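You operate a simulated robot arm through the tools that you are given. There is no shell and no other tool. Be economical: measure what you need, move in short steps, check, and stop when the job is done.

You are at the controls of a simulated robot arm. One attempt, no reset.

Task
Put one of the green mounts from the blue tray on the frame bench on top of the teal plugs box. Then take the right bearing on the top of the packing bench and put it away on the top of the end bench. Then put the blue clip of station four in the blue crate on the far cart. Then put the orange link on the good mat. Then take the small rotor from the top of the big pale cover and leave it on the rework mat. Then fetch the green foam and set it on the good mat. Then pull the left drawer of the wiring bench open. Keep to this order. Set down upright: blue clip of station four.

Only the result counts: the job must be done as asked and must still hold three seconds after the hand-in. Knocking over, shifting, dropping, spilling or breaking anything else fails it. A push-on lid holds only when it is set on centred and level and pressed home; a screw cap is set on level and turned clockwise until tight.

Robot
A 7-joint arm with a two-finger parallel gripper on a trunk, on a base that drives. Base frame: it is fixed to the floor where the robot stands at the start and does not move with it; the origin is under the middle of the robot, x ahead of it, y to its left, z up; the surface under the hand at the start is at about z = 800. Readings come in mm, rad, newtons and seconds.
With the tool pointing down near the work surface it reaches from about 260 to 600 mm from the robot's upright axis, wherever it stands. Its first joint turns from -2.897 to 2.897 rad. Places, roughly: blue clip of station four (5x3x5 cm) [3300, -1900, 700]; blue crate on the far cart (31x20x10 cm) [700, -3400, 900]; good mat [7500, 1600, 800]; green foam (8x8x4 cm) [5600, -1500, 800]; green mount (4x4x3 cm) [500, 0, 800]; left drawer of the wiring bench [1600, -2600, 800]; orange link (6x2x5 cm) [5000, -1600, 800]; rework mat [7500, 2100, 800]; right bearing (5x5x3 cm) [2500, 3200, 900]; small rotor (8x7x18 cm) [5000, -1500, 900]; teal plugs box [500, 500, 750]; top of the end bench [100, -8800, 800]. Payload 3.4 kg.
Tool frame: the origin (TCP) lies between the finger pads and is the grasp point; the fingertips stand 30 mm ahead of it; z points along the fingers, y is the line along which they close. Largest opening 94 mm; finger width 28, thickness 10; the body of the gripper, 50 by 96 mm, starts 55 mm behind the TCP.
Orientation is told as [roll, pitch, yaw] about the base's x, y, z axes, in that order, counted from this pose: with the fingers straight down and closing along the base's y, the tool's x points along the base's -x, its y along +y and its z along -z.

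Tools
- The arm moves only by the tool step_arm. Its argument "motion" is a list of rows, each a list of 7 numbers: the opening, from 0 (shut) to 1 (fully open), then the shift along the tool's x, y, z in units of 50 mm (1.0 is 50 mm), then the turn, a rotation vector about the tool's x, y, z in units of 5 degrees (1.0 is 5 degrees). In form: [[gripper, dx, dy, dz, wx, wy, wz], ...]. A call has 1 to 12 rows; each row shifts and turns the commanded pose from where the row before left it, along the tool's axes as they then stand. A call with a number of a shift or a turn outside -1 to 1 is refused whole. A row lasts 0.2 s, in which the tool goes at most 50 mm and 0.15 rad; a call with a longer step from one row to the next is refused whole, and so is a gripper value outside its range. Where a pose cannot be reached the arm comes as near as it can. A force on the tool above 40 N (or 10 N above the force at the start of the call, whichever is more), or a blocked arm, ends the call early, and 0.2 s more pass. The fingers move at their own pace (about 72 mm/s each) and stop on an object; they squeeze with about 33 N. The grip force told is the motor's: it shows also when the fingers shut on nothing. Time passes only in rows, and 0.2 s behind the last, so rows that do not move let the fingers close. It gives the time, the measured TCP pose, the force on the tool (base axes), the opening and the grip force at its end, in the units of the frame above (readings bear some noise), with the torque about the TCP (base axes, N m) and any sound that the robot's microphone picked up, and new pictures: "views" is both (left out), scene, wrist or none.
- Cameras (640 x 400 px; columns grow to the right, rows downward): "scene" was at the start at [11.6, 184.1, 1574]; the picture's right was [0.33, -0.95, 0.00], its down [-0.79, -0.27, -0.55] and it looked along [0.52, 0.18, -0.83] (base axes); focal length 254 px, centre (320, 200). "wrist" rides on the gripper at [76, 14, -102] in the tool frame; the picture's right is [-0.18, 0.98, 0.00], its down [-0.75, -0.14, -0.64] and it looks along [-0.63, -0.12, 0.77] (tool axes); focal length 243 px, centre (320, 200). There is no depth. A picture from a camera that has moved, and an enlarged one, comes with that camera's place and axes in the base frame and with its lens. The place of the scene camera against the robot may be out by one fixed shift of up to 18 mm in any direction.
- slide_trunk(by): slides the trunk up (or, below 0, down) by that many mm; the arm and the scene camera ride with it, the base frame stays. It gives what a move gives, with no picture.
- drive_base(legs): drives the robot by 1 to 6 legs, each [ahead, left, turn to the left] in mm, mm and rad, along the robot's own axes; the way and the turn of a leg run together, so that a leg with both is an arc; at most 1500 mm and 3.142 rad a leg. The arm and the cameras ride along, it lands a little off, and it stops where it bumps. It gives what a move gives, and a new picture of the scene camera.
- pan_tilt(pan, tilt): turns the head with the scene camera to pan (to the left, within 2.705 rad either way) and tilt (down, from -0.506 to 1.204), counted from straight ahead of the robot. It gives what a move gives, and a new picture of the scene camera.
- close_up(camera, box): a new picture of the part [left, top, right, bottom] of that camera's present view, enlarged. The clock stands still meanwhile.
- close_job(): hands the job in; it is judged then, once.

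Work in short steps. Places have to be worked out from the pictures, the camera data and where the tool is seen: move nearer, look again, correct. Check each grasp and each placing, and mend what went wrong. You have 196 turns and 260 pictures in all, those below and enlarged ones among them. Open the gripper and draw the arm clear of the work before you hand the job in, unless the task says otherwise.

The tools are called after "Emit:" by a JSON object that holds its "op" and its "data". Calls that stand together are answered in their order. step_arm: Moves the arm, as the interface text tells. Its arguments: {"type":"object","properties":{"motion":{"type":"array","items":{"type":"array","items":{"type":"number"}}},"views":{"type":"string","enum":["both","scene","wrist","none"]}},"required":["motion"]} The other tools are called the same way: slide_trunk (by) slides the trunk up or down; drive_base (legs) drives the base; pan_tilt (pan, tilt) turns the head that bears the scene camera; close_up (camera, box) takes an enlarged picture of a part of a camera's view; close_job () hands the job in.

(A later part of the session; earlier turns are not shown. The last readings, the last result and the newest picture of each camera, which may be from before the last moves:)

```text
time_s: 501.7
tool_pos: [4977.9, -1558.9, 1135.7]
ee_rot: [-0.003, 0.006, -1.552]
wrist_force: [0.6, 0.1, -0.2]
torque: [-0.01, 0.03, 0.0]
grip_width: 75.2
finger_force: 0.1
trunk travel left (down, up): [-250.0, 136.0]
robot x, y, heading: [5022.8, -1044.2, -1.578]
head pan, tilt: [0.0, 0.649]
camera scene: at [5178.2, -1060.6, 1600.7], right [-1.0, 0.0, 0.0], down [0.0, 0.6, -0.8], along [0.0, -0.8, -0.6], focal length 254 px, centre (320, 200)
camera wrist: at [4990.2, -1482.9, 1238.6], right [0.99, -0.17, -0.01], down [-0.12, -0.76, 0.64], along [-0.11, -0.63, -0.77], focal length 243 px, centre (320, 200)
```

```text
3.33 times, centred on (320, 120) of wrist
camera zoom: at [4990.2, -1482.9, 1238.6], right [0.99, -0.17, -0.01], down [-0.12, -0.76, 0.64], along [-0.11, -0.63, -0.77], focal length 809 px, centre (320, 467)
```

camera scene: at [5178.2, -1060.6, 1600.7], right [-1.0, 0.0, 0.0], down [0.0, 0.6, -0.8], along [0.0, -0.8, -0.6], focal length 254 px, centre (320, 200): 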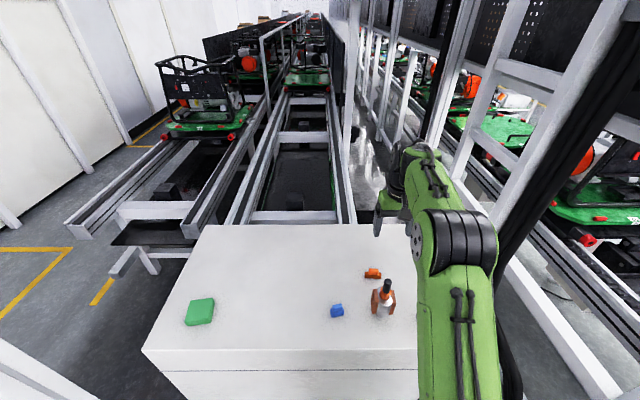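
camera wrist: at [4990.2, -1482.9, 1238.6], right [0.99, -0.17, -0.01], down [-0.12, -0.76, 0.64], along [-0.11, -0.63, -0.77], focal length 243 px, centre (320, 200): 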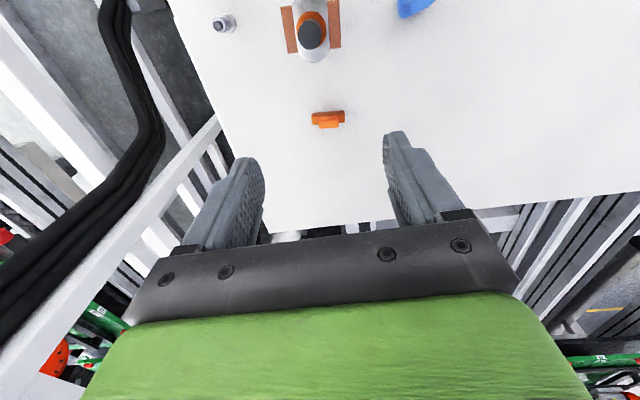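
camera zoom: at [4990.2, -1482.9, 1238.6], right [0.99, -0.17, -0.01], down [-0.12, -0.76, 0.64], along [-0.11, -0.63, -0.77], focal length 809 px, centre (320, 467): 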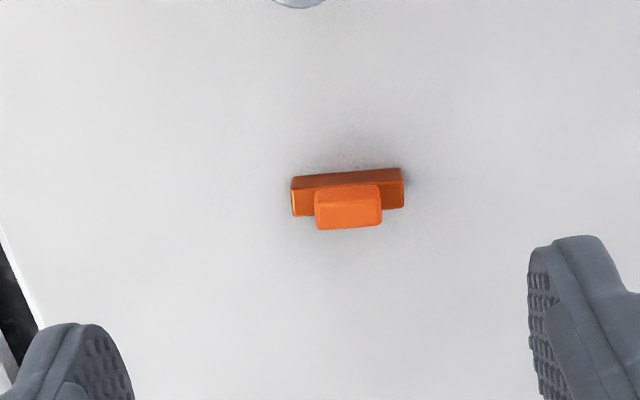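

Link handle top: about (4974, −1655, 815), bar yawed −0.085 rad. I drive 60 mm closer, rotate the hand, and descend part way.

Emit:
{"op": "drive_base", "data": {"legs": [[60, 0, 0]]}}

Emit:
{"op": "step_arm", "data": {"motion": [[0.7, -0.4, 0, 0, 0, 0, 0.6], [0.7, 0, 0, 0.7, 0, 0, 0.55], [0.7, 0, 0, 0.8, 0, 0, 0], [0.7, 0, 0, 0.8, 0, 0, 0], [0.7, 0, 0, 0.8, 0, 0, 0], [0.7, 0, 0, 0, 0, 0, 0]], "views": "wrist"}}

```text
time_s: 502.6
tool_pos: [4976.0, -1621.1, 1135.6]
ee_rot: [-0.004, 0.006, -1.552]
wrist_force: [0.7, -1.0, 0.0]
torque: [0.08, 0.02, -0.01]
grip_width: 75.2
finger_force: 0.0
trunk travel left (down, up): [-250.0, 136.0]
robot x, y, heading: [5020.1, -1101.5, -1.572]
head pan, tilt: [0.0, 0.649]
camera scene: at [5177.8, -1124.9, 1600.6], right [-1.0, 0.0, 0.0], down [0.0, 0.61, -0.8], along [0.0, -0.8, -0.61], focal length 254 px, centre (320, 200)
```

scene: 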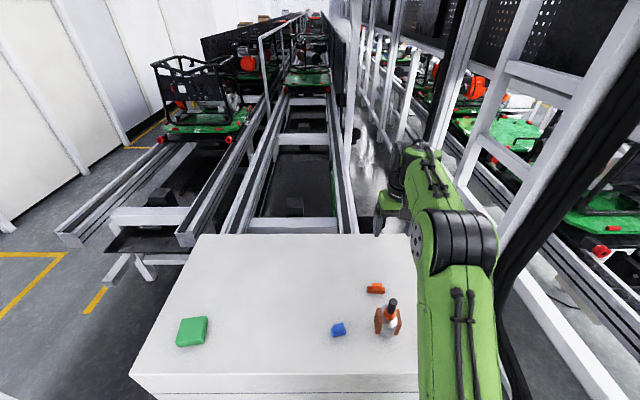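

```text
time_s: 504.0
tool_pos: [4976.0, -1637.4, 982.3]
ee_rot: [-0.006, 0.005, -1.652]
wrist_force: [0.8, -0.2, 0.0]
torque: [0.0, 0.03, 0.0]
grip_width: 66.0
finger_force: 0.1
trunk travel left (down, up): [-250.0, 136.0]
robot x, y, heading: [5024.1, -1099.7, -1.577]
head pan, tilt: [0.0, 0.649]
camera wrist: at [4995.8, -1563.1, 1084.4], right [0.96, -0.26, -0.01], down [-0.2, -0.74, 0.64], along [-0.17, -0.62, -0.77], focal length 243 px, centre (320, 200)
```

wrist: 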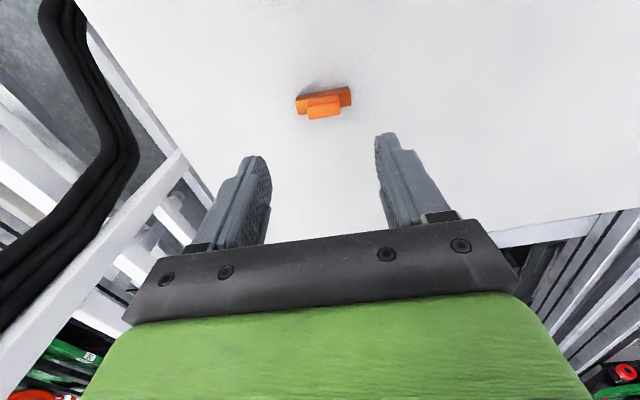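

Emit:
{"op": "close_up", "data": {"camera": "wrist", "box": [260, 60, 390, 150]}}

```text
4.44 times, centred on (325, 105) of wrist
camera zoom: at [4995.8, -1563.1, 1084.4], right [0.96, -0.26, -0.01], down [-0.2, -0.74, 0.64], along [-0.17, -0.62, -0.77], focal length 1078 px, centre (298, 622)
```

zoom: 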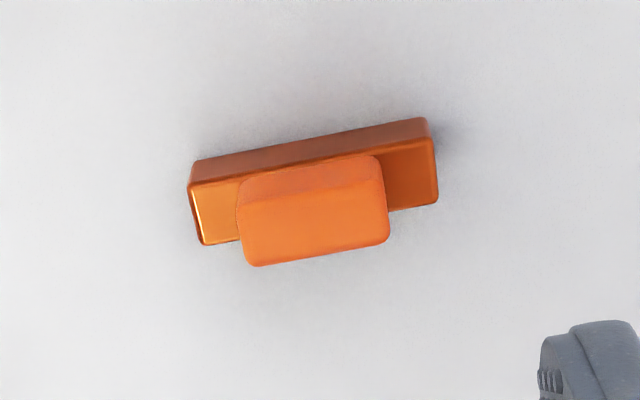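

Handle top at (4974, −1659, 807). With the present yaw the camera housing would come close to the rotor, so I rotate the hand 90° to grip across the handle's thickness instead.

Emit:
{"op": "step_arm", "data": {"motion": [[0.7, -0.43, 0, 0, 0, 0, 1], [0.7, 0, 0, 0, 0, 0, 1], [0.7, 0, 0, 0, 0, 0, 1], [0.7, 0, 0, 0, 0, 0, 1], [0.7, 0, 0, 0, 0, 0, 1], [0.7, 0, 0, 0, 0, 0, 1], [0.7, 0, 0, 0, 0, 0, 1], [0.7, 0, 0, 0, 0, 0, 1], [0.7, 0, 0, 0, 0, 0, 1], [0.7, 0, 0, 0, 0, 0, 1]], "views": "none"}}

Emit:
{"op": "step_arm", "data": {"motion": [[0.7, 0, 0, 0, 0, 0, 1], [0.7, 0, 0, 0, 0, 0, 1], [0.7, 0, 0, 0, 0, 0, 1], [0.7, 0, 0, 0, 0, 0, 1], [0.7, 0, 0, 0, 0, 0, 1], [0.7, 0, 0, 0, 0, 0, 1], [0.7, 0, 0, 0, 0, 0, 1], [0.7, 0, 0, 0, 0, 0, 1], [0.7, 0, 0, 0, 0, 0, 0]], "views": "wrist"}}

```text
time_s: 506.2
tool_pos: [4974.5, -1660.4, 981.0]
ee_rot: [-0.007, 0.0, -2.528]
wrist_force: [0.0, -0.2, -0.4]
torque: [-0.01, 0.0, 0.03]
grip_width: 65.8
finger_force: 0.0
trunk travel left (down, up): [-250.0, 136.0]
robot x, y, heading: [5018.3, -1098.8, -1.574]
head pan, tilt: [0.0, 0.649]
```

```text
time_s: 508.2
tool_pos: [4975.7, -1662.1, 980.8]
ee_rot: [-0.005, -0.006, 3.06]
wrist_force: [0.3, 0.5, 0.2]
torque: [-0.01, 0.01, 0.01]
grip_width: 65.6
finger_force: 0.1
trunk travel left (down, up): [-250.0, 136.0]
robot x, y, heading: [5018.6, -1101.7, -1.575]
head pan, tilt: [0.0, 0.649]
camera wrist: at [5049.5, -1682.3, 1082.1], right [-0.26, -0.96, 0.0], down [-0.74, 0.2, 0.65], along [-0.62, 0.17, -0.76], focal length 243 px, centre (320, 200)
```

wrist: 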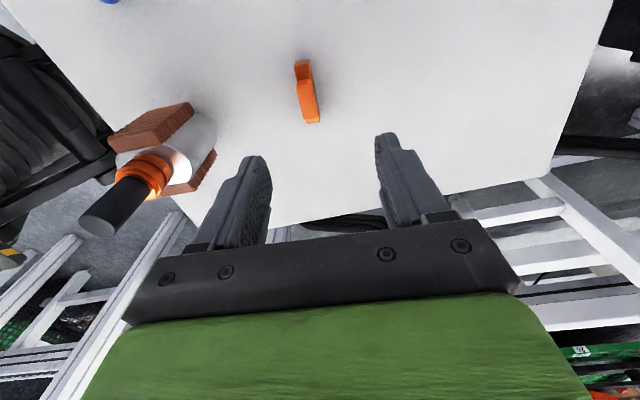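

Emit:
{"op": "close_up", "data": {"camera": "wrist", "box": [250, 40, 380, 140]}}

```text
4.00 times, centred on (315, 90) of wrist
camera zoom: at [5049.5, -1682.3, 1082.1], right [-0.26, -0.96, 0.0], down [-0.74, 0.2, 0.65], along [-0.62, 0.17, -0.76], focal length 970 px, centre (340, 640)
```

zoom: 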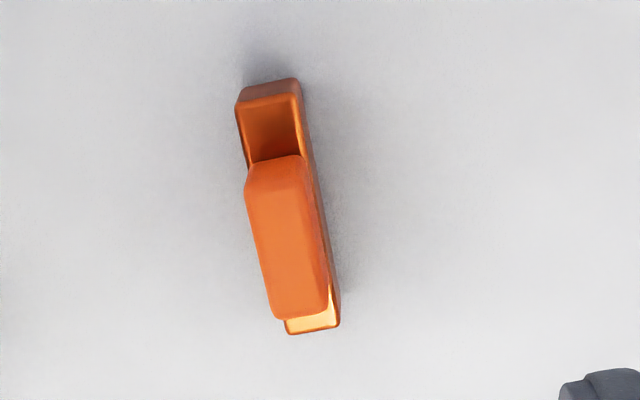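

The two views agree on handle top z≈840 at (4976, −1648). I shift and descend to TCP≈875 to check.

Emit:
{"op": "step_arm", "data": {"motion": [[0.6, 0, -0.28, 0.5, 0, 0, 0], [0.6, 0, 0, 0.8, 0, 0, 0], [0.6, 0, 0, 0.82, 0, 0, 0], [0.6, 0, 0, 0, 0, 0, 0]], "views": "none"}}

Emit:
{"op": "close_up", "data": {"camera": "wrist", "box": [220, 70, 420, 210]}}

```text
time_s: 509.2
tool_pos: [4979.3, -1644.7, 876.8]
ee_rot: [-0.003, -0.005, 3.061]
wrist_force: [0.2, -0.8, -0.1]
torque: [-0.01, -0.03, -0.04]
grip_width: 56.4
finger_force: 0.0
trunk travel left (down, up): [-250.0, 136.0]
robot x, y, heading: [5020.3, -1099.3, -1.576]
head pan, tilt: [0.0, 0.649]
```

```text
2.86 times, centred on (320, 140) of wrist
camera zoom: at [5053.5, -1666.0, 978.1], right [-0.26, -0.96, 0.0], down [-0.74, 0.2, 0.65], along [-0.62, 0.17, -0.76], focal length 693 px, centre (320, 371)
```

zoom: 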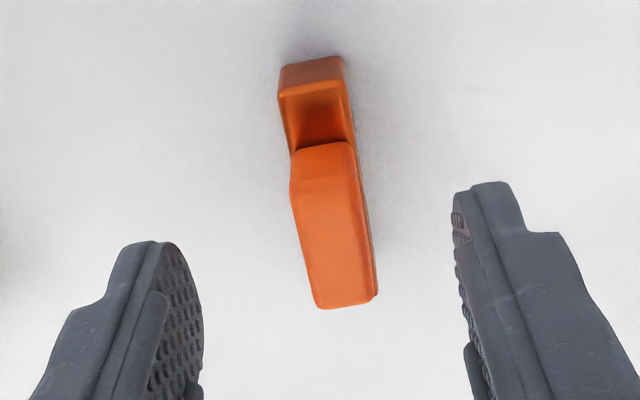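

Confirmed: handle top z≈836 at (4975, −1648). I descend to TCP≈846 and close.

Emit:
{"op": "step_arm", "data": {"motion": [[0.6, -0.08, 0.05, 0.3, 0, 0, 0], [0.6, 0, 0, 0.32, 0, 0, 0], [0.6, 0, 0, 0, 0, 0, 0], [0, 0, 0, 0, 0, 0, 0], [0, 0, 0, 0, 0, 0, 0], [0, 0, 0, 0, 0, 0, 0]], "views": "none"}}

Emit:
{"op": "close_up", "data": {"camera": "wrist", "box": [220, 70, 420, 210]}}

```text
time_s: 510.6
tool_pos: [4972.5, -1648.6, 844.6]
ee_rot: [-0.006, -0.005, 3.062]
wrist_force: [-0.4, -0.2, 0.2]
torque: [0.0, 0.03, 0.01]
grip_width: 18.4
finger_force: 32.9
trunk travel left (down, up): [-250.0, 136.0]
robot x, y, heading: [5019.8, -1100.3, -1.579]
head pan, tilt: [0.0, 0.649]
```

```text
2.86 times, centred on (320, 140) of wrist
camera zoom: at [5046.6, -1669.2, 945.6], right [-0.26, -0.96, 0.0], down [-0.74, 0.2, 0.65], along [-0.62, 0.17, -0.76], focal length 693 px, centre (320, 371)
```

zoom: 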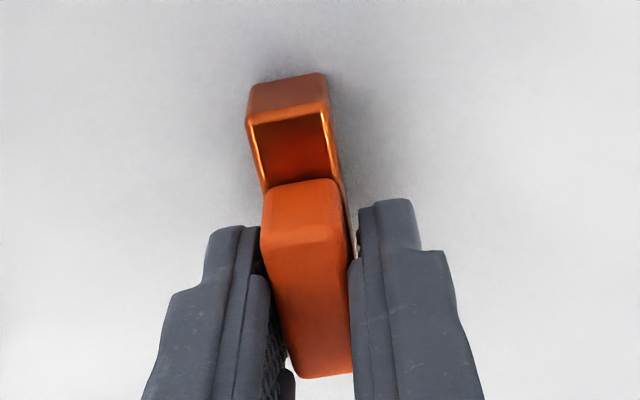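

Gripped (18 mm). I lift to z≈1120 and retract over the rotor.

Emit:
{"op": "step_arm", "data": {"motion": [[0, 0, 0, -0.4, 0, 0, 0], [0, 0, 0, -0.9, 0, 0, 0], [0, 0, 0, -0.9, 0, 0, 0], [0, 0, 0, -0.9, 0, 0, 0], [0, 0, 0, -0.9, 0, 0, 0], [0, 0, 0, -0.9, 0, 0, 0], [0, 0, 0, -0.6, 0, 0, 0]], "views": "wrist"}}

Emit:
{"op": "step_arm", "data": {"motion": [[0, 0, -0.9, 0, 0, 0, 0], [0, 0, -0.9, 0, 0, 0, 0], [0, 0, -0.9, 0, 0, 0, 0], [0, 0, -0.9, 0, 0, 0, 0], [0, 0, -0.9, 0, 0, 0, 0], [0, 0, -0.9, 0, 0, 0, 0]], "views": "none"}}

```text
time_s: 512.2
tool_pos: [4971.8, -1651.7, 1121.9]
ee_rot: [-0.005, -0.003, 3.061]
wrist_force: [0.0, 0.2, -0.3]
torque: [-0.02, 0.01, 0.0]
grip_width: 18.2
finger_force: 32.9
trunk travel left (down, up): [-250.0, 136.0]
robot x, y, heading: [5021.9, -1101.0, -1.575]
head pan, tilt: [0.0, 0.649]
camera wrist: at [5045.5, -1671.4, 1223.7], right [-0.26, -0.96, 0.0], down [-0.74, 0.2, 0.65], along [-0.62, 0.17, -0.76], focal length 243 px, centre (320, 200)
```

wrist: 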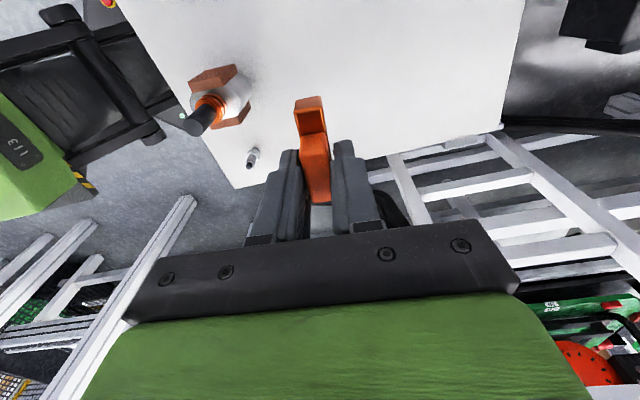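

```text
time_s: 513.6
tool_pos: [4995.0, -1376.3, 1121.7]
ee_rot: [-0.003, -0.006, 3.06]
wrist_force: [-0.4, 0.7, -0.7]
torque: [0.01, 0.0, 0.0]
grip_width: 18.7
finger_force: 33.3
trunk travel left (down, up): [-250.0, 136.0]
robot x, y, heading: [5022.3, -1105.6, -1.574]
head pan, tilt: [0.0, 0.649]
```

Link held. I drive back north-east to face the good mat's bench.

Emit:
{"op": "drive_base", "data": {"legs": [[-500, 0, 0], [0, 0, 1.572], [1350, 0, 0], [0, 1450, 0], [0, 760, 0]]}}

```text
time_s: 537.1
tool_pos: [6602.2, 1575.7, 1120.8]
ee_rot: [-0.005, -0.004, -1.645]
wrist_force: [-0.5, 0.0, -0.9]
torque: [0.0, -0.01, 0.01]
grip_width: 15.0
finger_force: 32.8
trunk travel left (down, up): [-250.0, 136.0]
robot x, y, heading: [6324.8, 1601.5, 0.003]
head pan, tilt: [0.0, 0.649]
camera scene: at [6357.4, 1763.6, 1600.6], right [0.0, -1.0, 0.0], down [-0.6, 0.0, -0.8], along [0.8, 0.0, -0.6], focal length 254 px, centre (320, 200)
```

scene: 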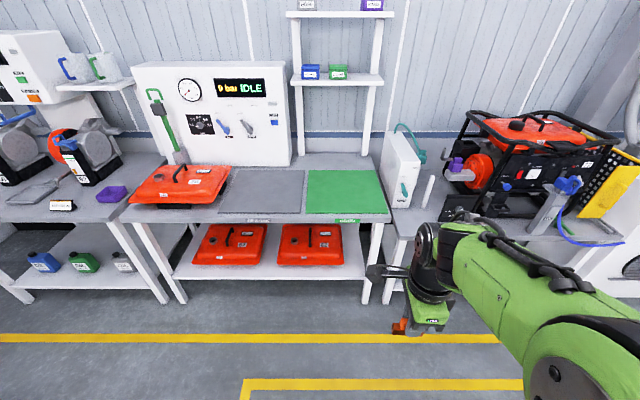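

Grip width dropped to 15 mm; I check the link in the fingers, and read the mat.

Emit:
{"op": "close_up", "data": {"camera": "wrist", "box": [220, 80, 420, 240]}}

Emit:
{"op": "close_up", "data": {"camera": "scene", "box": [120, 140, 420, 240]}}

```text
2.50 times, centred on (320, 160) of wrist
camera zoom: at [6620.4, 1652.6, 1221.8], right [0.97, -0.26, 0.0], down [-0.19, -0.74, 0.65], along [-0.17, -0.62, -0.76], focal length 606 px, centre (320, 300)
```

zoom: 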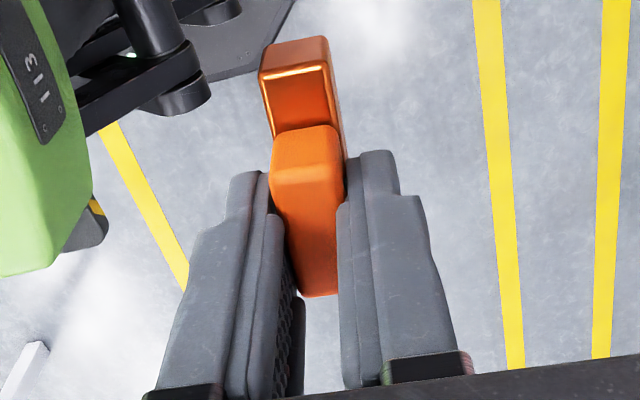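

```text
2.13 times, centred on (270, 190) of scene
camera zoom: at [6357.4, 1763.6, 1600.6], right [0.0, -1.0, 0.0], down [-0.6, 0.0, -0.8], along [0.8, 0.0, -0.6], focal length 543 px, centre (427, 221)
```

zoom: 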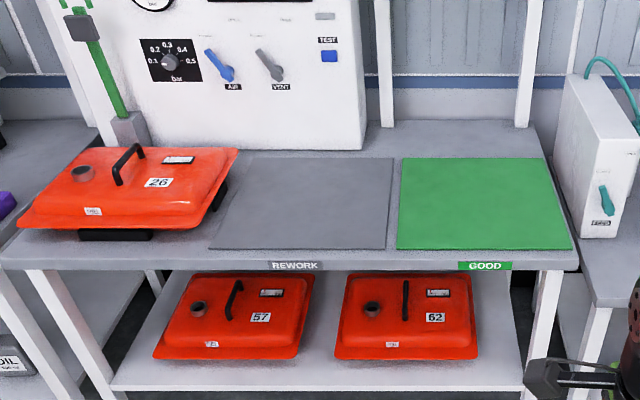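

The link is secure (it just squared up in the grip). Good mat spans about x 7250–7640, y 1450–1828. I drive forward to x≈6895.

Emit:
{"op": "drive_base", "data": {"legs": [[570, 0, 0]]}}

Emit:
{"op": "step_arm", "data": {"motion": [[0, 0, 0.8, 0, 0, 0, 0], [0, 0, 0.8, 0, 0, 0, 0], [0, 0, 0.8, 0.5, 0, 0, 0], [0, 0, 0.8, 0.5, 0, 0, 0]], "views": "wrist"}}

```text
time_s: 540.3
tool_pos: [7162.3, 1567.6, 1120.3]
ee_rot: [-0.006, -0.004, -1.663]
wrist_force: [-0.2, 0.0, -0.6]
torque: [0.01, 0.01, -0.02]
grip_width: 15.0
finger_force: 32.6
trunk travel left (down, up): [-250.0, 136.0]
robot x, y, heading: [6891.3, 1595.7, -0.017]
head pan, tilt: [0.0, 0.649]
camera scene: at [6923.2, 1758.8, 1600.6], right [-0.02, -1.0, 0.0], down [-0.61, 0.01, -0.8], along [0.8, -0.01, -0.61], focal length 254 px, centre (320, 200)
```

scene: 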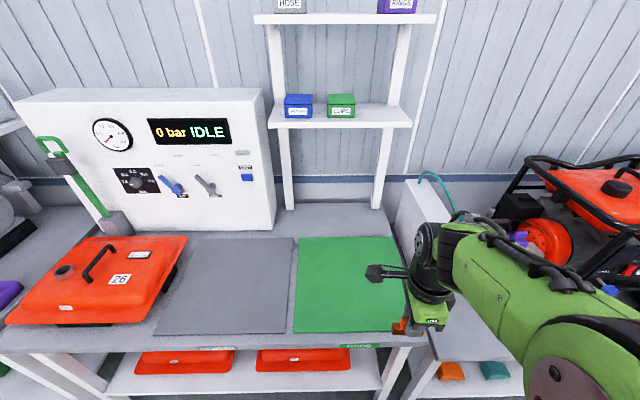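

```text
time_s: 541.3
tool_pos: [7321.6, 1553.6, 1066.2]
ee_rot: [-0.006, -0.006, -1.664]
wrist_force: [-0.1, 0.3, -0.9]
torque: [-0.01, 0.05, 0.03]
grip_width: 15.1
finger_force: 32.9
trunk travel left (down, up): [-250.0, 136.0]
robot x, y, heading: [6888.8, 1594.6, -0.016]
head pan, tilt: [0.0, 0.649]
camera wrist: at [7342.4, 1628.5, 1167.9], right [0.96, -0.27, -0.01], down [-0.21, -0.73, 0.65], along [-0.18, -0.62, -0.76], focal length 243 px, centre (320, 200)
```

wrist: 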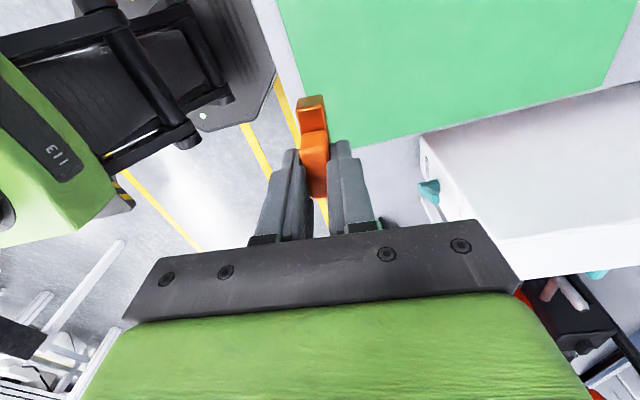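

Point beneath the hand is on the mat, 35 mm in from its near edge; I go 40 mm further in and descend to TCP≈905.

Emit:
{"op": "step_arm", "data": {"motion": [[0, 0, 0.8, 0, 0, 0, 0], [0, 0, 0, 0.8, 0, 0, 0], [0, 0, 0, 0.8, 0, 0, 0], [0, 0, 0, 0.8, 0, 0, 0], [0, 0, 0, 0.8, 0, 0, 0], [0, 0, 0, 0, 0, 0, 0]], "views": "wrist"}}

```text
time_s: 542.7
tool_pos: [7356.9, 1549.2, 907.9]
ee_rot: [-0.004, -0.005, -1.664]
wrist_force: [1.4, -0.9, -0.3]
torque: [-0.02, -0.05, -0.01]
grip_width: 15.2
finger_force: 32.6
trunk travel left (down, up): [-250.0, 136.0]
robot x, y, heading: [6889.3, 1596.2, -0.017]
head pan, tilt: [0.0, 0.649]
camera wrist: at [7377.4, 1623.7, 1009.6], right [0.96, -0.27, 0.0], down [-0.21, -0.73, 0.65], along [-0.18, -0.62, -0.76], focal length 243 px, centre (320, 200)
```

wrist: 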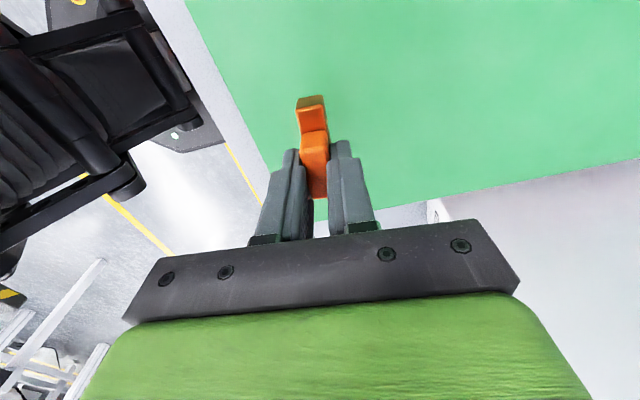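

Over the mat. Probing down in small steps.

Emit:
{"op": "step_arm", "data": {"motion": [[0, 0, 0, 0.1, 0, 0, 0], [0, 0, 0, 0.06, 0, 0, 0], [0, 0, 0, 0.06, 0, 0, 0], [0, 0, 0, 0.04, 0, 0, 0], [0, 0, 0, 0, 0, 0, 0]], "views": "none"}}

Emit:
{"op": "close_up", "data": {"camera": "wrist", "box": [220, 60, 420, 220]}}

```text
time_s: 543.9
tool_pos: [7359.4, 1548.4, 895.1]
ee_rot: [-0.005, -0.005, -1.663]
wrist_force: [-0.1, -0.2, -0.5]
torque: [0.01, -0.01, -0.01]
grip_width: 15.3
finger_force: 32.9
trunk travel left (down, up): [-250.0, 136.0]
robot x, y, heading: [6887.7, 1599.0, -0.017]
head pan, tilt: [0.0, 0.649]
```

```text
2.50 times, centred on (320, 140) of wrist
camera zoom: at [7380.2, 1623.8, 997.3], right [0.96, -0.27, 0.0], down [-0.21, -0.73, 0.65], along [-0.18, -0.62, -0.76], focal length 606 px, centre (320, 350)
```

zoom: 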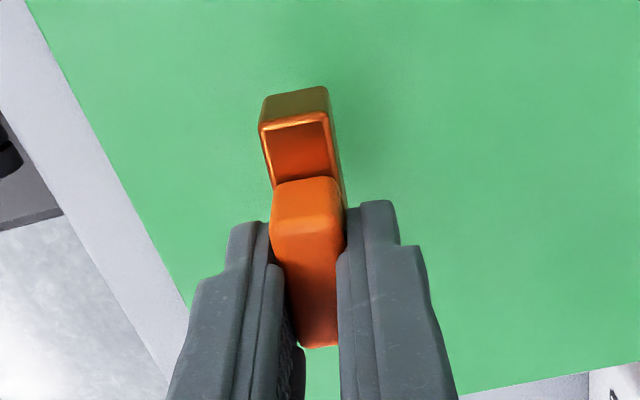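

Emit:
{"op": "step_arm", "data": {"motion": [[0, 0, 0, 0.04, 0, 0, 0], [0, 0, 0, 0.04, 0, 0, 0], [0, 0, 0, 0.04, 0, 0, 0], [0, 0, 0, 0, 0, 0, 0]], "views": "none"}}

Emit:
{"op": "step_arm", "data": {"motion": [[0, 0, 0, 0.03, 0, 0, 0], [0, 0, 0, 0.03, 0, 0, 0], [0, 0, 0, 0, 0, 0, 0]], "views": "none"}}

Emit:
{"op": "close_up", "data": {"camera": "wrist", "box": [220, 60, 420, 220]}}

```text
time_s: 544.9
tool_pos: [7360.2, 1548.3, 890.3]
ee_rot: [-0.005, -0.004, -1.663]
wrist_force: [-0.1, 0.0, 0.0]
torque: [0.02, 0.0, 0.0]
grip_width: 15.1
finger_force: 32.9
trunk travel left (down, up): [-250.0, 136.0]
robot x, y, heading: [6890.8, 1598.8, -0.011]
head pan, tilt: [0.0, 0.649]
```

```text
time_s: 545.7
tool_pos: [7360.1, 1548.9, 888.0]
ee_rot: [-0.005, -0.007, -1.662]
wrist_force: [1.1, -0.1, 0.1]
torque: [-0.01, 0.04, 0.0]
grip_width: 15.2
finger_force: 33.4
trunk travel left (down, up): [-250.0, 136.0]
robot x, y, heading: [6890.3, 1598.6, -0.013]
head pan, tilt: [0.0, 0.649]
```

```text
2.50 times, centred on (320, 140) of wrist
camera zoom: at [7381.8, 1623.5, 988.9], right [0.96, -0.27, 0.0], down [-0.21, -0.73, 0.65], along [-0.18, -0.62, -0.76], focal length 606 px, centre (320, 350)
```

zoom: 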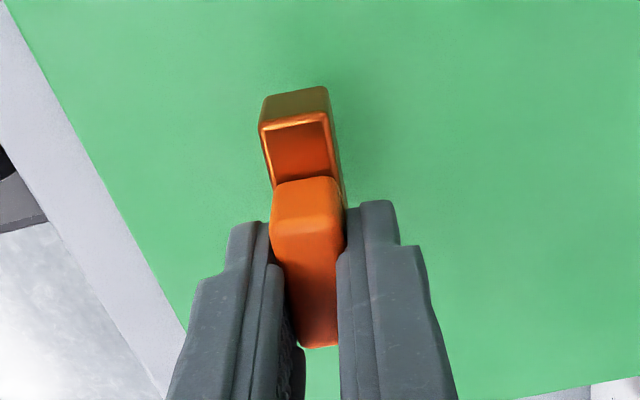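

Emit:
{"op": "step_arm", "data": {"motion": [[0, 0, 0, 0.05, 0, 0, 0], [0, 0, 0, 0.05, 0, 0, 0], [0, 0, 0, 0.05, 0, 0, 0], [0, 0, 0, 0.05, 0, 0, 0], [0, 0, 0, 0.05, 0, 0, 0], [0, 0, 0, 0, 0, 0, 0]], "views": "none"}}

Emit:
{"op": "close_up", "data": {"camera": "wrist", "box": [220, 60, 420, 220]}}

```text
time_s: 547.1
tool_pos: [7359.7, 1547.6, 875.3]
ee_rot: [-0.007, -0.006, -1.663]
wrist_force: [0.0, -1.1, -1.0]
torque: [0.0, 0.0, 0.0]
grip_width: 15.1
finger_force: 33.2
trunk travel left (down, up): [-250.0, 136.0]
robot x, y, heading: [6888.4, 1601.4, -0.014]
head pan, tilt: [0.0, 0.649]
```

```text
2.50 times, centred on (320, 140) of wrist
camera zoom: at [7381.5, 1622.8, 976.3], right [0.96, -0.27, 0.0], down [-0.21, -0.73, 0.65], along [-0.18, -0.62, -0.76], focal length 606 px, centre (320, 350)
```

zoom: 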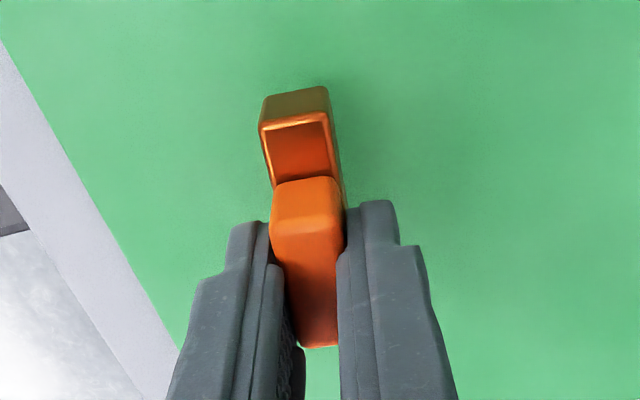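

Still air below; continue down with the force guard.

Emit:
{"op": "step_arm", "data": {"motion": [[0, 0, 0, 0.06, 0, 0, 0], [0, 0, 0, 0.06, 0, 0, 0], [0, 0, 0, 0.06, 0, 0, 0], [0, 0, 0, 0.05, 0, 0, 0], [0, 0, 0, 0.05, 0, 0, 0], [0, 0, 0, 0.05, 0, 0, 0], [0, 0, 0, 0.05, 0, 0, 0], [0, 0, 0, 0, 0, 0, 0]], "views": "none"}}

Emit:
{"op": "close_up", "data": {"camera": "wrist", "box": [220, 60, 420, 220]}}

```text
time_s: 548.9
tool_pos: [7360.6, 1547.7, 855.8]
ee_rot: [-0.004, -0.004, -1.663]
wrist_force: [0.2, -0.5, -0.8]
torque: [0.02, -0.01, -0.01]
grip_width: 15.1
finger_force: 32.8
trunk travel left (down, up): [-250.0, 136.0]
robot x, y, heading: [6886.5, 1597.9, -0.013]
head pan, tilt: [0.0, 0.649]
```

```text
2.50 times, centred on (320, 140) of wrist
camera zoom: at [7381.4, 1623.4, 957.8], right [0.96, -0.27, 0.0], down [-0.21, -0.73, 0.65], along [-0.18, -0.62, -0.76], focal length 606 px, centre (320, 350)
```

zoom: 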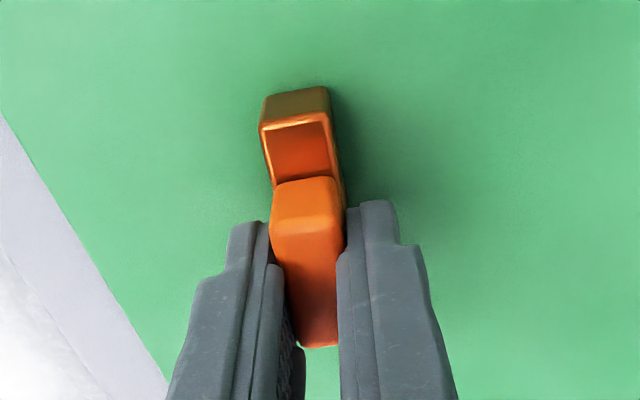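

The contact shadow is forming; slower now.

Emit:
{"op": "step_arm", "data": {"motion": [[0, 0, 0, 0.04, 0, 0, 0], [0, 0, 0, 0.04, 0, 0, 0], [0, 0, 0, 0.04, 0, 0, 0], [0, 0, 0, 0, 0, 0, 0]], "views": "none"}}

Emit:
{"op": "step_arm", "data": {"motion": [[0, 0, 0, 0.03, 0, 0, 0], [0, 0, 0, 0.03, 0, 0, 0], [0, 0, 0, 0, 0, 0, 0]], "views": "none"}}

Emit:
{"op": "close_up", "data": {"camera": "wrist", "box": [220, 60, 420, 220]}}

```text
time_s: 549.8
tool_pos: [7361.5, 1549.2, 854.9]
ee_rot: [0.003, -0.006, -1.666]
wrist_force: [-6.7, 0.1, 20.5]
torque: [0.18, 0.23, 0.05]
grip_width: 14.9
finger_force: 33.3
trunk travel left (down, up): [-250.0, 136.0]
robot x, y, heading: [6887.7, 1600.2, -0.015]
head pan, tilt: [0.0, 0.649]
stopped in row 4: the force on the tool passed its limit at 40 N (the readings are from after the stop); the commanded pose is now the measured one
```

```text
time_s: 550.3
tool_pos: [7363.7, 1547.8, 855.1]
ee_rot: [0.007, -0.004, -1.664]
wrist_force: [-7.2, 0.4, 22.1]
torque: [0.11, 0.33, 0.04]
grip_width: 15.3
finger_force: 32.8
trunk travel left (down, up): [-250.0, 136.0]
robot x, y, heading: [6888.0, 1596.9, -0.012]
head pan, tilt: [0.0, 0.649]
stopped in row 2: the force on the tool passed its limit at 42 N (the readings are from after the stop); the commanded pose is now the measured one
```

```text
2.50 times, centred on (320, 140) of wrist
camera zoom: at [7383.2, 1623.3, 955.8], right [0.96, -0.27, 0.01], down [-0.22, -0.73, 0.64], along [-0.17, -0.62, -0.76], focal length 606 px, centre (320, 350)
```

zoom: 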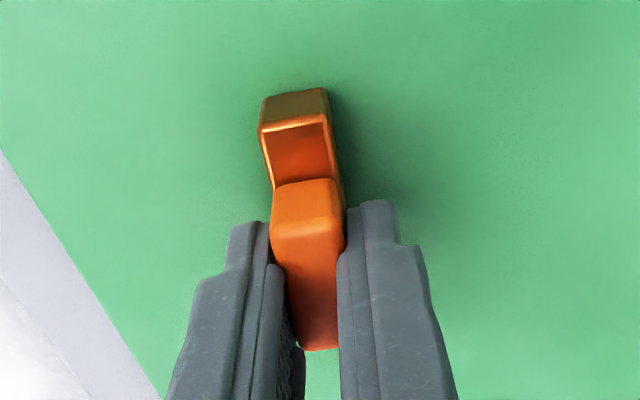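

Contact at TCP≈855 (mat z≈797). I ease up, release and rise.

Emit:
{"op": "step_arm", "data": {"motion": [[0, 0, 0, -0.05, -0.1, 0, 0], [0, 0, 0, 0, 0, 0, 0], [0.3, 0, 0, 0, 0, 0, 0], [0.45, 0, 0, 0, 0, 0, 0], [0.45, 0, 0, 0, 0, 0, 0], [0.45, 0, 0, -0.4, 0, 0, 0], [0.45, 0, 0, -0.9, 0, 0, 0], [0.45, 0, 0, -0.9, 0, 0, 0], [0.45, 0, 0, -0.9, 0, 0, 0], [0.45, 0, 0, -0.9, 0, 0, 0]]}}

```text
time_s: 552.5
tool_pos: [7359.4, 1548.7, 1052.8]
ee_rot: [0.015, -0.004, -1.665]
wrist_force: [0.2, -0.1, 0.4]
torque: [-0.06, -0.02, -0.01]
grip_width: 42.1
finger_force: 0.2
trunk travel left (down, up): [-250.0, 136.0]
robot x, y, heading: [6886.6, 1598.2, -0.012]
head pan, tilt: [0.0, 0.649]
camera scene: at [6921.4, 1759.1, 1600.7], right [-0.02, -1.0, 0.0], down [-0.6, 0.01, -0.8], along [0.8, -0.01, -0.6], focal length 254 px, centre (320, 200)
camera wrist: at [7378.3, 1623.9, 1154.3], right [0.96, -0.27, 0.02], down [-0.22, -0.73, 0.64], along [-0.17, -0.62, -0.77], focal length 243 px, centre (320, 200)
```

scene: 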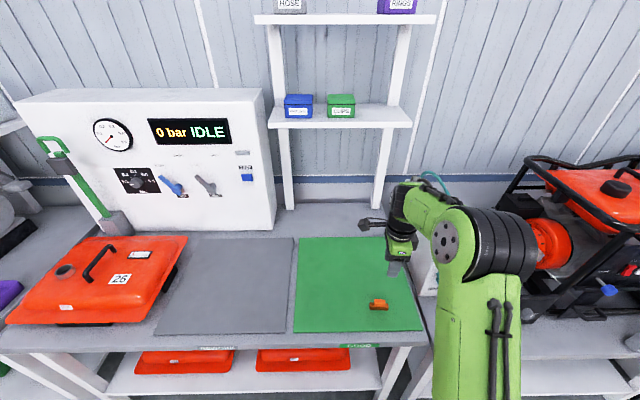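
wrist: 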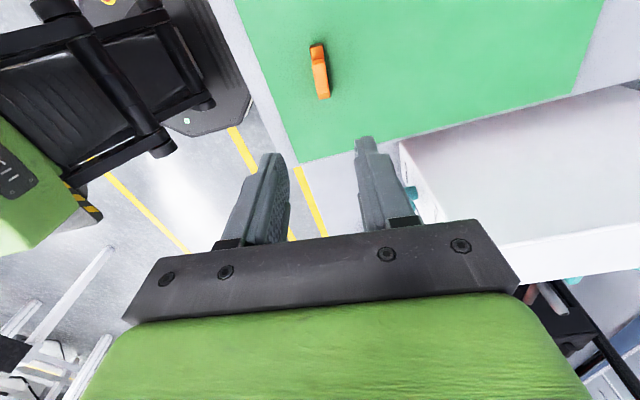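

The link stands on the good mat. Now the rotor: I retract the arm and retrace the route to the cover.

Emit:
{"op": "step_arm", "data": {"motion": [[0.6, 0, -0.8, 0, 0, 0, 0], [0.6, 0, -0.8, 0, 0, 0, 0], [0.6, 0, -0.8, -0.3, 0, 0, 0], [0.6, 0, -0.8, -0.3, 0, 0, 0], [0.6, 0, -0.3, -0.5, 0, 0, 0]], "views": "none"}}

Emit:
{"op": "drive_base", "data": {"legs": [[-560, 0, 0], [0, -1450, 0], [0, -760, 0], [-1310, 0, 0], [0, 0, -1.56]]}}

```text
time_s: 553.7
tool_pos: [7184.4, 1565.6, 1104.2]
ee_rot: [0.017, -0.004, -1.662]
wrist_force: [0.7, -0.4, -0.5]
torque: [0.01, -0.01, 0.01]
grip_width: 56.4
finger_force: 0.2
trunk travel left (down, up): [-250.0, 136.0]
robot x, y, heading: [6890.8, 1600.1, -0.014]
head pan, tilt: [0.0, 0.649]
```

```text
time_s: 577.4
tool_pos: [4927.4, -842.5, 1104.3]
ee_rot: [0.016, -0.005, 3.04]
wrist_force: [-0.4, 0.0, 0.4]
torque: [0.05, -0.01, 0.0]
grip_width: 56.3
finger_force: 0.0
trunk travel left (down, up): [-250.0, 136.0]
robot x, y, heading: [4964.3, -549.2, -1.596]
head pan, tilt: [0.0, 0.649]
camera scene: at [5118.9, -567.0, 1600.7], right [-1.0, 0.02, 0.0], down [0.01, 0.6, -0.8], along [-0.02, -0.8, -0.6], focal length 254 px, centre (320, 200)
```

scene: 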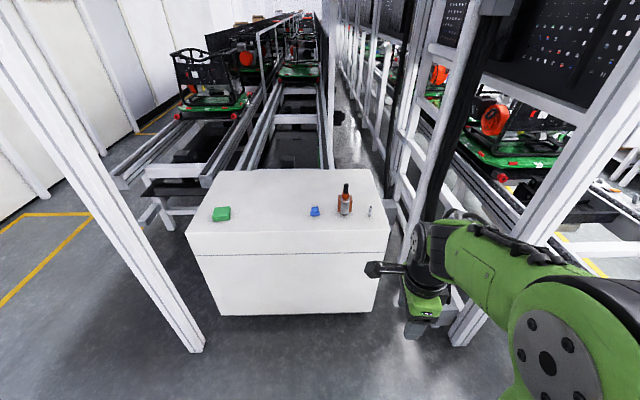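

I drive forward 470 mm, then inspect the rotor with both cameras from a hand position just short of it.

Emit:
{"op": "drive_base", "data": {"legs": [[470, 0, 0.02]]}}

Emit:
{"op": "close_up", "data": {"camera": "scene", "box": [300, 200, 460, 340]}}

```text
time_s: 580.1
tool_pos: [4934.1, -1298.1, 1104.4]
ee_rot: [0.015, -0.005, 3.075]
wrist_force: [-0.6, 0.1, 0.6]
torque: [0.02, 0.0, 0.0]
grip_width: 56.6
finger_force: 0.1
trunk travel left (down, up): [-250.0, 136.0]
robot x, y, heading: [4959.7, -997.7, -1.559]
head pan, tilt: [0.0, 0.649]
camera scene: at [5116.8, -1017.4, 1600.6], right [-1.0, -0.01, 0.0], down [-0.01, 0.61, -0.8], along [0.01, -0.8, -0.61], focal length 254 px, centre (320, 200)
```

scene: 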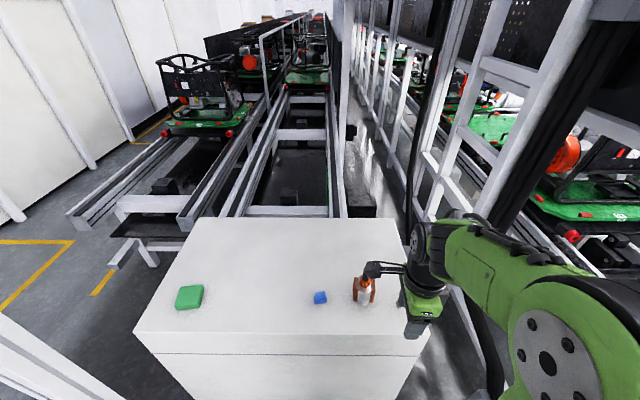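

```text
2.86 times, centred on (380, 270) of scene
camera zoom: at [5116.8, -1017.4, 1600.6], right [-1.0, -0.01, 0.0], down [-0.01, 0.61, -0.8], along [0.01, -0.8, -0.61], focal length 727 px, centre (149, 0)
```

zoom: 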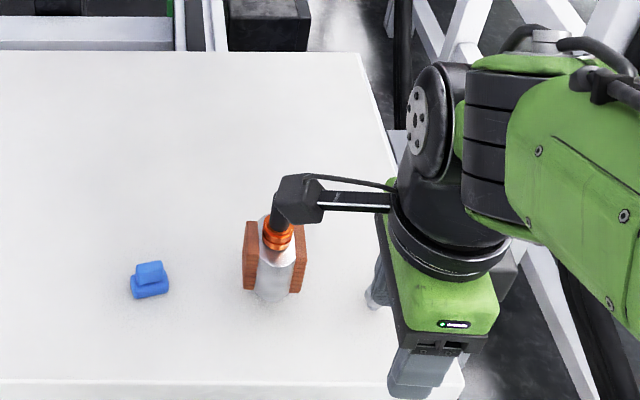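

Rotor axis is around (4977, −1500). I bring the hand above it (tips at ~1070, rotor top ~970) and look.

Emit:
{"op": "step_arm", "data": {"motion": [[0.7, 0.56, 0.7, 0, 0, 0, 0], [0.7, 0.56, 0.7, 0, 0, 0, 0], [0.7, 0, 0.9, 0, 0, 0, 0], [0.7, 0, 0.9, 0, 0, 0, 0], [0.7, 0, 0.3, 0, 0, 0, 0], [0.7, 0, 0, 0, 0, 0, 0]], "views": "wrist"}}

```text
time_s: 581.5
tool_pos: [4979.1, -1474.6, 1105.6]
ee_rot: [0.013, -0.005, 3.075]
wrist_force: [0.2, -0.4, 0.8]
torque: [0.0, -0.01, 0.0]
grip_width: 65.9
finger_force: 0.1
trunk travel left (down, up): [-250.0, 136.0]
robot x, y, heading: [4960.6, -1000.8, -1.558]
head pan, tilt: [0.0, 0.649]
camera wrist: at [5053.0, -1491.8, 1207.3], right [-0.25, -0.97, 0.02], down [-0.74, 0.2, 0.64], along [-0.63, 0.15, -0.77], focal length 243 px, centre (320, 200)
```

wrist: 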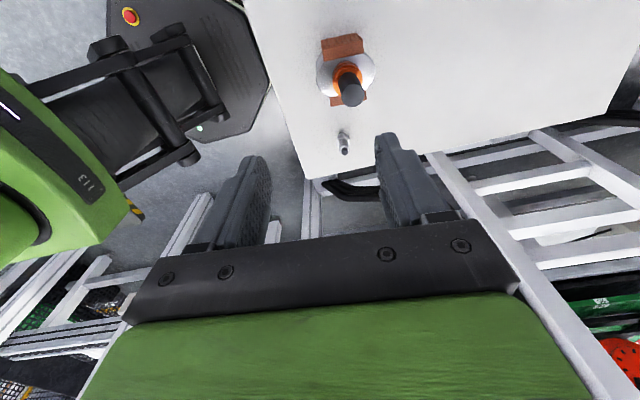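

Shaft top at about (4975, −1506, 973). I centre over it and descend to TCP≈957, then check before closing.

Emit:
{"op": "step_arm", "data": {"motion": [[0.7, -0.04, 0.64, 0, 0, 0, 0], [0.7, 0, 0, 0.7, 0, 0, 0], [0.7, 0, 0, 0.7, 0, 0, 0], [0.7, 0, 0, 0.3, 0, 0, 0], [0.7, 0, 0, 0, 0, 0, 0]], "views": "wrist"}}

```text
time_s: 582.7
tool_pos: [4974.2, -1506.4, 1022.2]
ee_rot: [0.016, -0.007, 3.075]
wrist_force: [0.2, 0.4, -0.1]
torque: [-0.01, -0.02, 0.0]
grip_width: 65.7
finger_force: 0.1
trunk travel left (down, up): [-250.0, 136.0]
robot x, y, heading: [4960.0, -1000.2, -1.562]
head pan, tilt: [0.0, 0.649]
camera wrist: at [5049.5, -1525.5, 1123.4], right [-0.25, -0.97, 0.02], down [-0.74, 0.2, 0.64], along [-0.63, 0.15, -0.77], focal length 243 px, centre (320, 200)
```

wrist: 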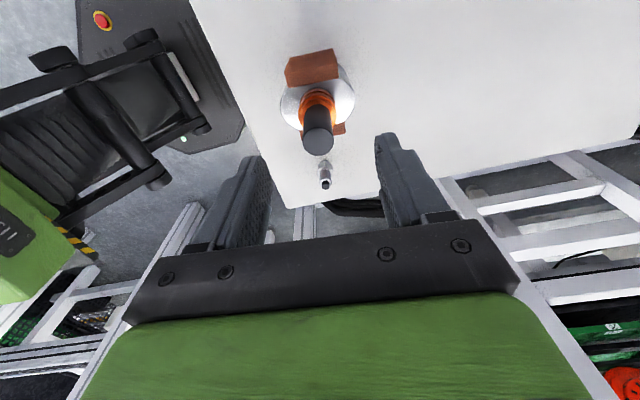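

Centred. Shaft top z≈971. I descend to TCP≈956 and close.

Emit:
{"op": "step_arm", "data": {"motion": [[0.6, 0, 0, 0.66, 0, 0, 0], [0.6, 0, 0, 0.66, 0, 0, 0], [0.6, 0, 0, 0, 0, 0, 0], [0, 0, 0, 0, 0, 0, 0], [0, 0, 0, 0, 0, 0, 0], [0, 0, 0, 0, 0, 0, 0]], "views": "wrist"}}

```text
time_s: 584.1
tool_pos: [4975.1, -1510.9, 955.0]
ee_rot: [0.015, -0.005, 3.076]
wrist_force: [0.6, 2.2, 0.5]
torque: [0.04, 0.02, -0.01]
grip_width: 32.6
finger_force: 33.2
trunk travel left (down, up): [-250.0, 136.0]
robot x, y, heading: [4961.4, -999.8, -1.56]
head pan, tilt: [0.0, 0.649]
camera wrist: at [5049.6, -1528.4, 1056.1], right [-0.25, -0.97, 0.02], down [-0.74, 0.2, 0.64], along [-0.63, 0.15, -0.77], focal length 243 px, centre (320, 200)
```

wrist: 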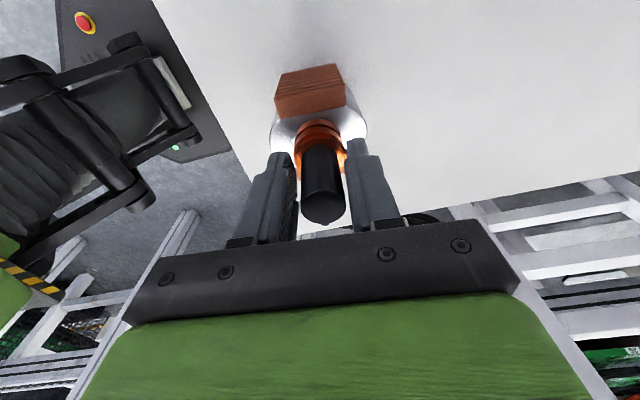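

Gripped at 32.6 mm (collar/shaft). I lift and check that it hangs straight.

Emit:
{"op": "step_arm", "data": {"motion": [[0, 0, 0, -0.3, 0, 0, 0], [0, 0, 0, -0.6, 0, 0, 0], [0, 0, 0, -0.8, 0, 0, 0], [0, 0, 0, -0.8, 0, 0, 0], [0, 0, 0, 0, 0, 0, 0]], "views": "both"}}

```text
time_s: 585.3
tool_pos: [4975.0, -1511.4, 1077.9]
ee_rot: [0.012, -0.007, 3.076]
wrist_force: [1.1, -0.1, -14.2]
torque: [-0.02, 0.0, 0.02]
grip_width: 32.7
finger_force: 32.7
trunk travel left (down, up): [-250.0, 136.0]
robot x, y, heading: [4960.2, -1004.4, -1.563]
head pan, tilt: [0.0, 0.649]
camera scene: at [5116.8, -1018.8, 1600.6], right [-1.0, -0.01, 0.0], down [-0.01, 0.61, -0.8], along [0.01, -0.8, -0.61], focal length 254 px, centre (320, 200)
camera wrist: at [5050.1, -1530.6, 1179.7], right [-0.25, -0.97, 0.01], down [-0.74, 0.2, 0.64], along [-0.63, 0.15, -0.76], focal length 243 px, centre (320, 200)
```

scene: 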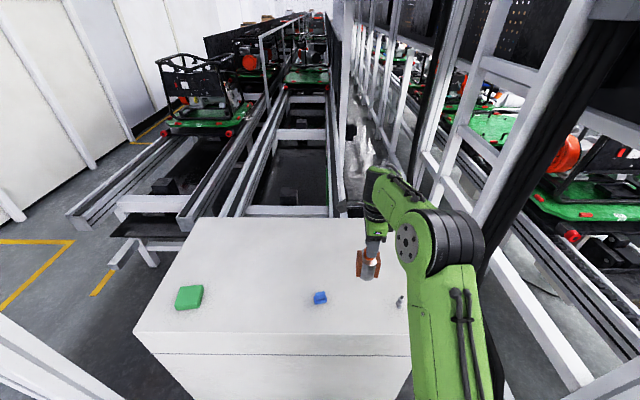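
wrist: 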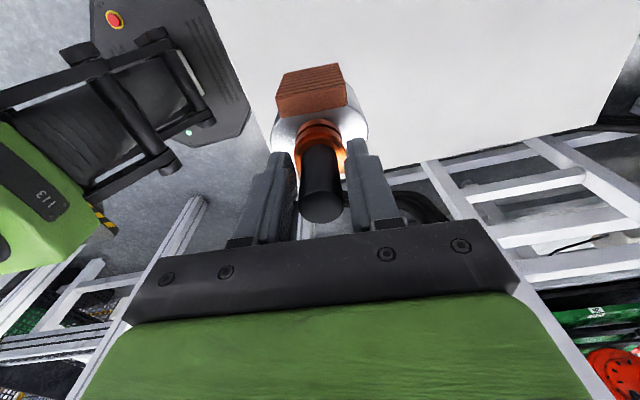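

Rotor held (1.4 kg). I retract over the cover and drive to the rework mat.

Emit:
{"op": "step_arm", "data": {"motion": [[0, 0, -0.5, -0.3, 0, 0, 0], [0, 0, -0.7, -0.2, 0, 0, 0], [0, 0, -0.8, 0, 0, 0, 0], [0, 0, -0.8, 0, 0, 0, 0], [0, 0, -0.8, 0, 0, 0, 0], [0, 0, 0, 0, 0, 0, 0]], "views": "none"}}

Emit:
{"op": "drive_base", "data": {"legs": [[-500, 0, 0], [0, 0, 1.56], [1400, 0, 0], [0, 1450, 0], [0, 1080, 0]]}}

```text
time_s: 586.7
tool_pos: [4984.9, -1329.8, 1105.6]
ee_rot: [0.014, -0.006, 3.075]
wrist_force: [-0.3, -0.9, -13.5]
torque: [0.01, -0.03, -0.02]
grip_width: 32.6
finger_force: 32.6
trunk travel left (down, up): [-250.0, 136.0]
robot x, y, heading: [4958.4, -1000.4, -1.566]
head pan, tilt: [0.0, 0.649]
```

```text
time_s: 611.9
tool_pos: [6476.7, 2132.0, 1104.5]
ee_rot: [0.014, -0.004, -1.562]
wrist_force: [1.0, 0.2, -13.6]
torque: [-0.02, 0.03, 0.03]
grip_width: 32.6
finger_force: 33.3
trunk travel left (down, up): [-250.0, 136.0]
robot x, y, heading: [6151.5, 2079.0, 0.085]
head pan, tilt: [0.0, 0.649]
camera scene: at [6169.6, 2245.7, 1600.6], right [0.09, -1.0, 0.0], down [-0.6, -0.05, -0.8], along [0.79, 0.07, -0.61], focal length 254 px, centre (320, 200)
```

scene: 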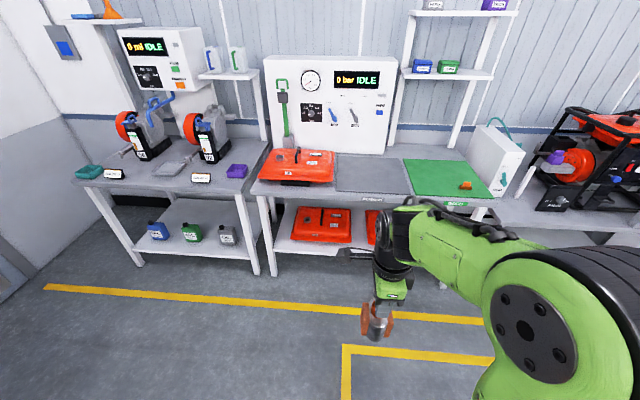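

Emit:
{"op": "drive_base", "data": {"legs": [[0, 0, -0.085], [735, -50, 0]]}}

```text
time_s: 616.4
tool_pos: [7233.6, 2044.5, 1105.5]
ee_rot: [0.013, -0.005, -1.662]
wrist_force: [0.1, 0.9, -13.6]
torque: [0.0, -0.01, 0.01]
grip_width: 32.6
finger_force: 33.9
trunk travel left (down, up): [-250.0, 136.0]
robot x, y, heading: [6902.6, 2025.2, -0.016]
head pan, tilt: [0.0, 0.649]
camera scene: at [6938.3, 2188.8, 1600.6], right [-0.01, -1.0, 0.0], down [-0.61, 0.01, -0.8], along [0.8, -0.01, -0.61], focal length 254 px, centre (320, 200)
```

scene: 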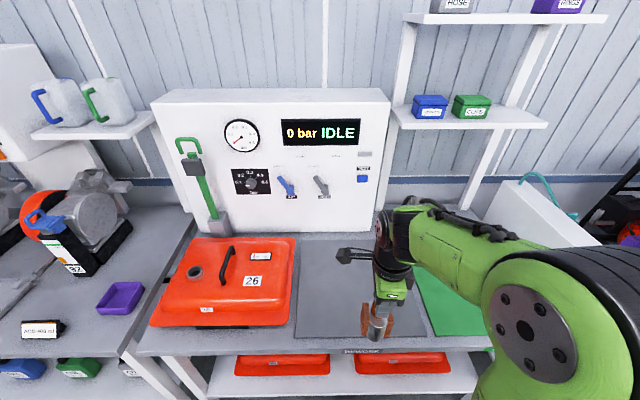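

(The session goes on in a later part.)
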